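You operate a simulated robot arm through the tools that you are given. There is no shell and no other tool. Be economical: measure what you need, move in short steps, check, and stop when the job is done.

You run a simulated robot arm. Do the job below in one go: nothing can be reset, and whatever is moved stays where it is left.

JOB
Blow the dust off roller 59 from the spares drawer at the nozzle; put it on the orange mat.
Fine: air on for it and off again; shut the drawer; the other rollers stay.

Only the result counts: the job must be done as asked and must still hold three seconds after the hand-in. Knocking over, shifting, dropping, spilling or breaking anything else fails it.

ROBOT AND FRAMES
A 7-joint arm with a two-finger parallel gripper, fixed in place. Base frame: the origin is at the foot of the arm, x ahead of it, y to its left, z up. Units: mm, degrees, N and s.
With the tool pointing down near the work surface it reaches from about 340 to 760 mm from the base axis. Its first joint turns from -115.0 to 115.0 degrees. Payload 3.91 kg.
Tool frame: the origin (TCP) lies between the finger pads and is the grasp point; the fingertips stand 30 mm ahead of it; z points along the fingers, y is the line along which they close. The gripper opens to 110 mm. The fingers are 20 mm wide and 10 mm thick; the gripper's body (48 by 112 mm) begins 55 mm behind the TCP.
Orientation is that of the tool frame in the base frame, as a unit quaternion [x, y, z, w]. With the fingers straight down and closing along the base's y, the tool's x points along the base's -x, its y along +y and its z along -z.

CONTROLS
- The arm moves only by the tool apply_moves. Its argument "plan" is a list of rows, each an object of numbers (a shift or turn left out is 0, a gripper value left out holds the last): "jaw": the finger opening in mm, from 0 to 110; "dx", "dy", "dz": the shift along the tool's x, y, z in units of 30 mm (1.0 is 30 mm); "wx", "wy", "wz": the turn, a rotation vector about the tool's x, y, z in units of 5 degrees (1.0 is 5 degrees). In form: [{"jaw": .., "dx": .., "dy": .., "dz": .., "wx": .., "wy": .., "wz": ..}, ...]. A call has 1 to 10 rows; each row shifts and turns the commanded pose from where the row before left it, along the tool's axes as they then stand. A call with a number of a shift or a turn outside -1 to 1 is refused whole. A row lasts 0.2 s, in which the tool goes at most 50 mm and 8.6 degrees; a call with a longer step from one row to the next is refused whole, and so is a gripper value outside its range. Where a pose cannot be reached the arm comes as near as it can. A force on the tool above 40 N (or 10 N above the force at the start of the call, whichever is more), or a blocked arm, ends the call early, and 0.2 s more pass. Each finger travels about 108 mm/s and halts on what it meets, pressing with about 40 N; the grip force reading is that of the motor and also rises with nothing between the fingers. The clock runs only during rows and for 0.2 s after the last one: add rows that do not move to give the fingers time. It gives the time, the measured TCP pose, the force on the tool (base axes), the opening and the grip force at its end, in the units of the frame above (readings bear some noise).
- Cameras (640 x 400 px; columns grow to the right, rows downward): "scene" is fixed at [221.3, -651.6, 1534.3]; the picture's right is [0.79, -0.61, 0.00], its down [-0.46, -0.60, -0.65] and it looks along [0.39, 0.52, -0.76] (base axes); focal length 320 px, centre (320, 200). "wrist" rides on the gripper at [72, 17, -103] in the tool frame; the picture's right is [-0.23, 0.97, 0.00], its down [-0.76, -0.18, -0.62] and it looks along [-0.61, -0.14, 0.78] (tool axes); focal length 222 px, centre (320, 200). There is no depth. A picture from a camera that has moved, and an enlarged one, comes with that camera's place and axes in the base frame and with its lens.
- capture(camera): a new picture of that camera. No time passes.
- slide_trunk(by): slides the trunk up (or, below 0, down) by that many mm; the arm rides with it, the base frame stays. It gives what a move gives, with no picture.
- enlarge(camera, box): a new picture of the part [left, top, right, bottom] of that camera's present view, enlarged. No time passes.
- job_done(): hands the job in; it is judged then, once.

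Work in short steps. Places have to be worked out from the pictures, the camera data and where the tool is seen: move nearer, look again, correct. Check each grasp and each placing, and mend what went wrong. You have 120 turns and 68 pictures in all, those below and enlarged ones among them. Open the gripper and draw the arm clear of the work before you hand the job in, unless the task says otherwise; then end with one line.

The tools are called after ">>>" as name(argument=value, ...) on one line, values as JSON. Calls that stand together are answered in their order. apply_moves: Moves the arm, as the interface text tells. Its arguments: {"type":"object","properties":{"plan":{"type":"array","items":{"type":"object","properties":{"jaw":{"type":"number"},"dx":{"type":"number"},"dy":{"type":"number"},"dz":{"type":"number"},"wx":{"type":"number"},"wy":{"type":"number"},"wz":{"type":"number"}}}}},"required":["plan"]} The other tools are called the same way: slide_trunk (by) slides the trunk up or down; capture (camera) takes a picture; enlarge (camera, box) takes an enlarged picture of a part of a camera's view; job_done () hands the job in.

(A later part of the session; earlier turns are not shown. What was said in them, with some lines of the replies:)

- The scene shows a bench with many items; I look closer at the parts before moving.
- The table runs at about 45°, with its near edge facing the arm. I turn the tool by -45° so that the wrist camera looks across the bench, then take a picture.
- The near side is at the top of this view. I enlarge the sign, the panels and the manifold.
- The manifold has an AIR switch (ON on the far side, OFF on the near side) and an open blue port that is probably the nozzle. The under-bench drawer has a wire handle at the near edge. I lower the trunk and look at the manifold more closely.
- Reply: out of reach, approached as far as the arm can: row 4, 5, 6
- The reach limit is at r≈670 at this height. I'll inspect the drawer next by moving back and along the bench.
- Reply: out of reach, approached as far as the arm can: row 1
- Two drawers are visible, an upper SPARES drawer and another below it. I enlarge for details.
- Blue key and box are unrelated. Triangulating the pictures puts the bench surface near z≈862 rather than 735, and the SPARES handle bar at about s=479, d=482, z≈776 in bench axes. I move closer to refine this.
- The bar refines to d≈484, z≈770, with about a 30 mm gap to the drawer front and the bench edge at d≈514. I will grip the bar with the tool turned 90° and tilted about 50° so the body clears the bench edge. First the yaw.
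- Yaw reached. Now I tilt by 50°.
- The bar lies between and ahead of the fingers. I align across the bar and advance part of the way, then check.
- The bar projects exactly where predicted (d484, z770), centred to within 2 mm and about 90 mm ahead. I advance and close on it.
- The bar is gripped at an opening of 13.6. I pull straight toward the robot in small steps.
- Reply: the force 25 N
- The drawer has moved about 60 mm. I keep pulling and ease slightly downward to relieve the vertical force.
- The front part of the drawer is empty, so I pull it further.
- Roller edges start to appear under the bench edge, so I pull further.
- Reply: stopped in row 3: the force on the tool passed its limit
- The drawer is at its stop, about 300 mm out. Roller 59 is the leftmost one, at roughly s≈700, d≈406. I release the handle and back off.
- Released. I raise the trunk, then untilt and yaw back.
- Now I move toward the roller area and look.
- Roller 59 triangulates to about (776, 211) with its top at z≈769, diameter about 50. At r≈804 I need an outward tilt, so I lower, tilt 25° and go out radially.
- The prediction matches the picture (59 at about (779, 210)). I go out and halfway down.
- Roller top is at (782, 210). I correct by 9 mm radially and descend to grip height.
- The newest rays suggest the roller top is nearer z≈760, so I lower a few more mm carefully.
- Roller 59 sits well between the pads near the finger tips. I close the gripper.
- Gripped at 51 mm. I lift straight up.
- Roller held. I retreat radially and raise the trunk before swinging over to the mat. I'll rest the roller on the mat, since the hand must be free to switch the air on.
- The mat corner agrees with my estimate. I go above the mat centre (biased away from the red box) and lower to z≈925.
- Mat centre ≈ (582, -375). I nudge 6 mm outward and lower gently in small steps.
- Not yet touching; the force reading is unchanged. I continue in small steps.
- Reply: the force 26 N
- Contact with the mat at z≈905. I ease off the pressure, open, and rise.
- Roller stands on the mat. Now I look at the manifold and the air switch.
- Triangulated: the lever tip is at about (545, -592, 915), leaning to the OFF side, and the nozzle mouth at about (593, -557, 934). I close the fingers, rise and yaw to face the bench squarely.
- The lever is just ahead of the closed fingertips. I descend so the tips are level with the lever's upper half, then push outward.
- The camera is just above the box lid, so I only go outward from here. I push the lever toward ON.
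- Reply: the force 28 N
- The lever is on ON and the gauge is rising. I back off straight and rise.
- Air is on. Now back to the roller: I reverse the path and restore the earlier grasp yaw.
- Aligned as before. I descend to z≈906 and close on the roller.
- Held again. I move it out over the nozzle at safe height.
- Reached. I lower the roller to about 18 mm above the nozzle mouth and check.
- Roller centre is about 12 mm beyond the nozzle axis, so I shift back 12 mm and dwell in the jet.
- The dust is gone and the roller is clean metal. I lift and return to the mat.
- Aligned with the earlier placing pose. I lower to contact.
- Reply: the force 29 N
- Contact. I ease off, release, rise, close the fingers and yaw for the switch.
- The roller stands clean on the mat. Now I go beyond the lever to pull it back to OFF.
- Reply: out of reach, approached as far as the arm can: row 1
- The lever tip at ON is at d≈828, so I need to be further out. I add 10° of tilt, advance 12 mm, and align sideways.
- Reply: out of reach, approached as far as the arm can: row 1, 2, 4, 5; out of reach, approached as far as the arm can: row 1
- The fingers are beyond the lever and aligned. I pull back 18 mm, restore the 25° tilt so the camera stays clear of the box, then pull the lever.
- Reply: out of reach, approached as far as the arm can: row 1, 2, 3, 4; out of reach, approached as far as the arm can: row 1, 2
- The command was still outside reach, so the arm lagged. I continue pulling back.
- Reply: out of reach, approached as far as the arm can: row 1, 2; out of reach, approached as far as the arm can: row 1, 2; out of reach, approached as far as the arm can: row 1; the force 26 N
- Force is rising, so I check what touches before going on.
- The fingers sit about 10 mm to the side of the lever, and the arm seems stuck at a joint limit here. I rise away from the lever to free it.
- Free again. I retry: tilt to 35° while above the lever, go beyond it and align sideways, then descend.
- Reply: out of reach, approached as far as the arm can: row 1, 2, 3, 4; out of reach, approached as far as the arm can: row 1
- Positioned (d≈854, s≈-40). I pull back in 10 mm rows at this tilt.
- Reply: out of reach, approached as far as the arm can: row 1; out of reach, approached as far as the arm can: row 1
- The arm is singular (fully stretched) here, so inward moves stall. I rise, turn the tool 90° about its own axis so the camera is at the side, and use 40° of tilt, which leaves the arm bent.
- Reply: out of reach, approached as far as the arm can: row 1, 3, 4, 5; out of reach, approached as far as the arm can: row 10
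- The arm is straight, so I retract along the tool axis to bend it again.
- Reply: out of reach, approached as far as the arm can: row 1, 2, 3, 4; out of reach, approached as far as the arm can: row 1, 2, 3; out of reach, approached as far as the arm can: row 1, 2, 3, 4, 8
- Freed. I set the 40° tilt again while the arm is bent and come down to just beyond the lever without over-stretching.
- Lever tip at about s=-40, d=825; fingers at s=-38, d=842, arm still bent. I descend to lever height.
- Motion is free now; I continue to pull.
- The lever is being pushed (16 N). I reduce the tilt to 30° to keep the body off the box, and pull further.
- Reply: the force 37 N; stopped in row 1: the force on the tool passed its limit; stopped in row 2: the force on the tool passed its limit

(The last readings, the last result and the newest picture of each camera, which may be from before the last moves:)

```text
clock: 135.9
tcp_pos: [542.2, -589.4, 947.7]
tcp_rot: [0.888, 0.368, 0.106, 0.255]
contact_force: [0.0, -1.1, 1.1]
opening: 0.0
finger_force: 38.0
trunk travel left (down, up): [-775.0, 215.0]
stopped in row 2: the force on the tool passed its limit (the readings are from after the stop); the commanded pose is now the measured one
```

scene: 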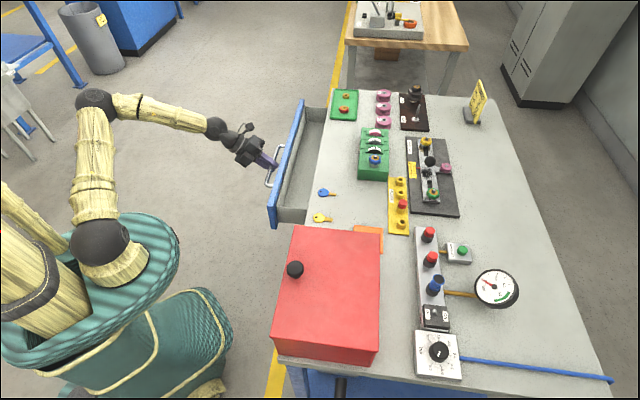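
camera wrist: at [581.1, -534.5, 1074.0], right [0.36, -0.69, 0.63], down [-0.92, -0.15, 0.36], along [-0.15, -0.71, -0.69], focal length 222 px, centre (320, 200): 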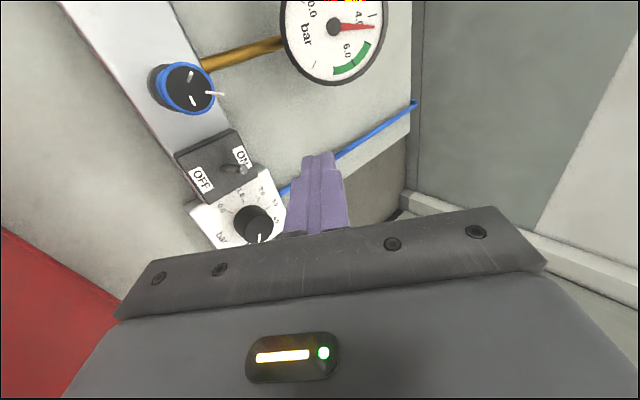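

>>> enlarge(camera="wrist", box=[120, 0, 440, 220])

```text
1.82 times, centred on (280, 110) of wrist
camera zoom: at [563.7, -509.1, 1044.7], right [0.42, -0.74, 0.52], down [-0.88, -0.2, 0.44], along [-0.22, -0.64, -0.74], focal length 404 px, centre (393, 364)
```

zoom: 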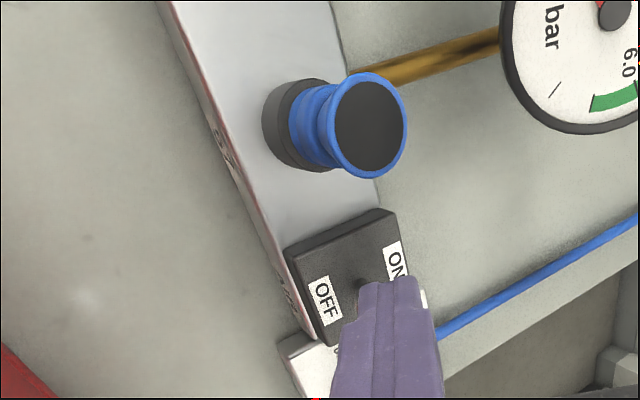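

The jet has stopped, so the air is off. I rise straight up and check the gauge and lever.

>>> apply_moves(plan=[{"dy": 0.25, "dz": -0.43}, {"dy": 0.5, "dz": -0.866}, {"dy": 0.5, "dz": -0.866}, {"dy": 0.5, "dz": -0.866}, {"dy": -0.866, "dz": -0.5}, {"dy": -0.866, "dz": -0.5}, {"dy": -0.866, "dz": -0.5}, {}])

>>> enlarge(camera="scene", box=[330, 210, 530, 350])

```text
clock: 137.7
tcp_pos: [476.9, -524.5, 1048.5]
tcp_rot: [0.888, 0.367, 0.104, 0.255]
contact_force: [0.2, -0.2, 1.2]
opening: 0.2
finger_force: 37.7
trunk travel left (down, up): [-775.0, 215.0]
```

```text
2.86 times, centred on (430, 280) of scene
camera zoom: at [221.3, -651.6, 1534.3], right [0.79, -0.61, 0.0], down [-0.46, -0.6, -0.65], along [0.39, 0.52, -0.76], focal length 914 px, centre (6, -29)
```

zoom: 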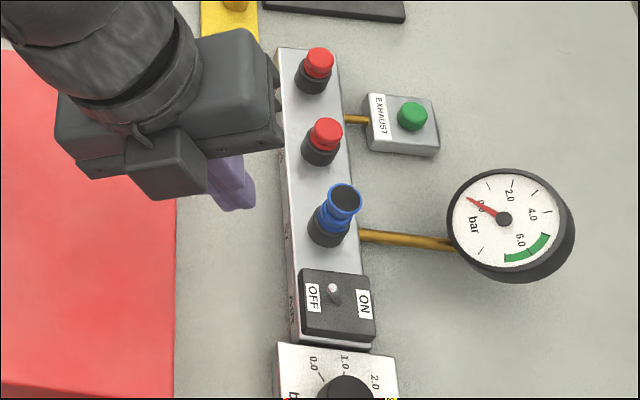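

Lever is at OFF and the gauge reads 0. Now to the drawer: I restore the 50° tilt, rise, and move back to the handle.

>>> apply_moves(plan=[{"wx": -0.92}, {"wx": -0.92}, {"wx": -0.92}, {"wx": -0.92}, {"dy": 0.72, "dz": -0.61}, {"dy": 0.72, "dz": -0.61}, {"dy": 0.72, "dz": -0.61}, {}])

>>> apply_moves(plan=[{"dy": -0.643, "dz": -0.766}, {"dy": -0.643, "dz": -0.766}, {"dy": -0.643, "dz": -0.766}, {"dy": -0.643, "dz": -0.766}, {"dy": -0.643, "dz": -0.766}, {"dy": -0.643, "dz": -0.766}, {"dy": -0.643, "dz": -0.766}, {"dy": -0.643, "dz": -0.766}, {"dy": -0.643, "dz": -0.766}, {"dy": -0.643, "dz": -0.766}])

>>> apply_moves(plan=[{"dx": 1}, {"dx": 1}, {"dx": 1}, {"dx": 1}, {"dx": 1}, {"dx": 1}, {"dx": 1}, {"dx": 1}, {"dx": 1}, {"dx": 1}])

```text
clock: 139.5
tcp_pos: [472.7, -523.2, 1129.1]
tcp_rot: [0.836, 0.346, 0.161, 0.394]
contact_force: [0.6, 0.8, 0.8]
opening: 0.0
finger_force: 37.3
trunk travel left (down, up): [-775.0, 215.0]
```

```text
clock: 141.7
tcp_pos: [281.4, -355.2, 1145.9]
tcp_rot: [0.836, 0.346, 0.162, 0.394]
contact_force: [0.0, -0.3, 0.3]
opening: 0.0
finger_force: 37.9
out of reach, approached as far as the arm can: row 9, 10
trunk travel left (down, up): [-775.0, 215.0]
```

```text
clock: 143.9
tcp_pos: [503.9, -155.1, 1150.7]
tcp_rot: [0.837, 0.345, 0.161, 0.394]
contact_force: [0.3, -0.2, 0.5]
opening: 0.0
finger_force: 37.7
out of reach, approached as far as the arm can: row 1, 2
trunk travel left (down, up): [-775.0, 215.0]
```

>>> apply_moves(plan=[{"dx": 1}, {"dx": 1}, {"dx": 1}, {"dx": 0.9, "dy": -0.643, "dz": -0.766}, {"dx": 0.9, "dy": -0.643, "dz": -0.766}, {"dx": 0.9, "dy": -0.643, "dz": -0.766}, {"dx": 0.9, "dy": -0.643, "dz": -0.766}, {"dx": 0.87, "dy": -0.643, "dz": -0.766}, {"dy": -0.643, "dz": -0.766}, {"dy": -0.643, "dz": -0.766}])

>>> apply_moves(plan=[{"dy": -0.643, "dz": -0.766}, {"dy": -0.643, "dz": -0.766}, {"dy": -0.643, "dz": -0.766}, {"dy": -0.643, "dz": -0.766}, {"dy": -0.643, "dz": -0.766, "jaw": 32}, {}])

```text
clock: 146.1
tcp_pos: [513.9, 153.1, 1147.7]
tcp_rot: [0.836, 0.345, 0.161, 0.395]
contact_force: [-1.1, 0.2, 0.1]
opening: 0.2
finger_force: 37.2
trunk travel left (down, up): [-775.0, 215.0]
```

```text
clock: 147.5
tcp_pos: [407.7, 253.4, 1146.0]
tcp_rot: [0.836, 0.345, 0.162, 0.394]
contact_force: [0.5, -0.1, 0.2]
opening: 32.0
finger_force: 0.1
trunk travel left (down, up): [-775.0, 215.0]
```

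Pre-grasp pose reached at height; I lower the trunk to handle level.

>>> slide_trunk(by=-300)

>>> capture(camera="wrist")

```text
clock: 150.5
tcp_pos: [407.5, 253.2, 844.3]
tcp_rot: [0.836, 0.345, 0.162, 0.394]
contact_force: [-0.4, -0.7, -0.2]
opening: 32.0
finger_force: 0.1
trunk travel left (down, up): [-475.0, 515.0]
```

```text
3 pictures are left
camera wrist: at [409.4, 353.1, 925.4], right [0.28, -0.6, 0.75], down [-0.96, -0.12, 0.26], along [-0.07, -0.79, -0.61], focal length 222 px, centre (320, 200)
```

wrist: 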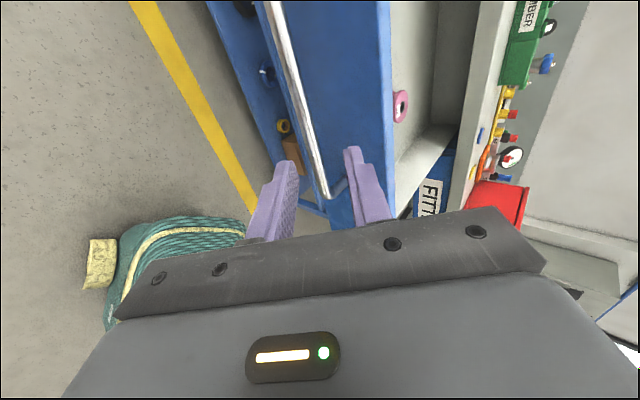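

Bar is between the fingers; I shift slightly, advance and grip.

>>> apply_moves(plan=[{"dy": -0.33}, {"dz": 0.75}, {"dz": 0.75}, {"dz": 0.75}, {"dz": 0.65}, {}, {"jaw": 0}, {}, {}])

```text
clock: 152.5
tcp_pos: [450.9, 210.6, 780.9]
tcp_rot: [0.836, 0.346, 0.16, 0.394]
contact_force: [-2.7, -3.1, -17.2]
opening: 13.5
finger_force: 44.8
trunk travel left (down, up): [-475.0, 515.0]
```

The handle is gripped. I push the drawer in.

>>> apply_moves(plan=[{"dz": 0.064, "dy": -0.077}, {"dz": 0.511, "dy": 0.429}, {"dz": 0.511, "dy": 0.429}, {"dz": 0.511, "dy": 0.429}, {"dz": 0.511, "dy": 0.429}, {"dz": 0.511, "dy": 0.429}, {"dz": 0.511, "dy": 0.429}, {"dz": 0.511, "dy": 0.429}, {}])

>>> apply_moves(plan=[{"dz": 0.511, "dy": 0.429}, {"dz": 0.511, "dy": 0.429}, {"dz": 0.511, "dy": 0.429}, {"dz": 0.511, "dy": 0.429}, {"dz": 0.511, "dy": 0.429}, {"dz": 0.511, "dy": 0.429}, {}])

```text
clock: 154.5
tcp_pos: [549.8, 112.1, 780.9]
tcp_rot: [0.836, 0.346, 0.16, 0.394]
contact_force: [2.8, 4.0, 5.7]
opening: 13.6
finger_force: 44.8
trunk travel left (down, up): [-475.0, 515.0]
```

```text
clock: 156.1
tcp_pos: [635.9, 26.9, 781.2]
tcp_rot: [0.836, 0.346, 0.16, 0.394]
contact_force: [-2.7, -1.5, -12.0]
opening: 13.6
finger_force: 44.7
trunk travel left (down, up): [-475.0, 515.0]
```

>>> apply_moves(plan=[{"dz": 0.475, "dy": 0.4}, {"dz": 0.4, "dy": 0.336}, {"dz": 0.077, "dy": 0.064}, {}])

>>> apply_moves(plan=[{"dz": 0.077, "dy": 0.064}, {"dz": 0.077, "dy": 0.064}, {"dz": 0.077, "dy": 0.064}, {}])

```text
clock: 157.1
tcp_pos: [663.1, -0.5, 780.9]
tcp_rot: [0.836, 0.347, 0.161, 0.394]
contact_force: [-4.8, -5.3, -13.4]
opening: 13.5
finger_force: 45.0
trunk travel left (down, up): [-475.0, 515.0]
```

```text
clock: 157.9
tcp_pos: [662.2, -1.8, 781.7]
tcp_rot: [0.837, 0.348, 0.16, 0.391]
contact_force: [-12.2, 4.9, 4.3]
opening: 13.8
finger_force: 45.6
trunk travel left (down, up): [-475.0, 515.0]
stopped in row 3: the force on the tool passed its limit (the readings are from after the stop); the commanded pose is now the measured one
```

The drawer hit its closed stop at d≈470 (it was 472 at the first grip). I release, back off and check.

>>> apply_moves(plan=[{"jaw": 32}, {}, {"dz": -0.8}, {"dz": -0.8}, {"dz": -0.8}, {"dz": -0.8}, {"dz": -0.8}, {}])

>>> slide_trunk(by=200)

>>> capture(camera="scene")

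>>> enlarge(camera="scene", box=[280, 90, 460, 260])

```text
clock: 159.7
tcp_pos: [596.8, 62.9, 856.5]
tcp_rot: [0.836, 0.349, 0.16, 0.392]
contact_force: [-0.6, -0.3, 0.6]
opening: 32.0
finger_force: 0.1
trunk travel left (down, up): [-475.0, 515.0]
```

```text
clock: 161.9
tcp_pos: [598.3, 61.5, 1054.8]
tcp_rot: [0.837, 0.348, 0.159, 0.392]
contact_force: [-0.6, 0.1, -0.4]
opening: 32.2
finger_force: 0.0
trunk travel left (down, up): [-675.0, 315.0]
```

```text
2 pictures are left
```

scene: 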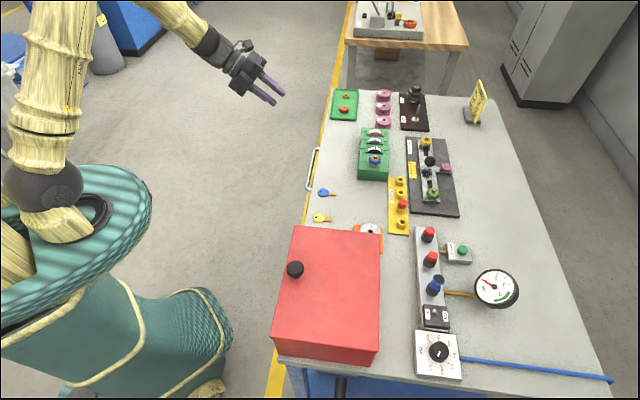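

```text
2.35 times, centred on (370, 175) of scene
camera zoom: at [221.3, -651.6, 1534.3], right [0.79, -0.61, 0.0], down [-0.46, -0.6, -0.65], along [0.39, 0.52, -0.76], focal length 753 px, centre (202, 259)
```

zoom: 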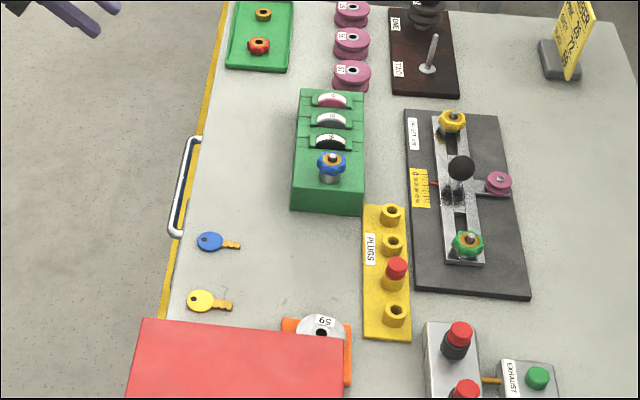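

The drawer is shut with its handle at the starting position, the roller stands on the mat, the air is off, and the arm is clear with the gripper open.

>>> job_done()

```text
The job is handed in.
```

Roller 59 is blown clean and standing on the orange mat, the air is off with the gauge at 0, the spares drawer is shut, and I left the other rollers where they were.
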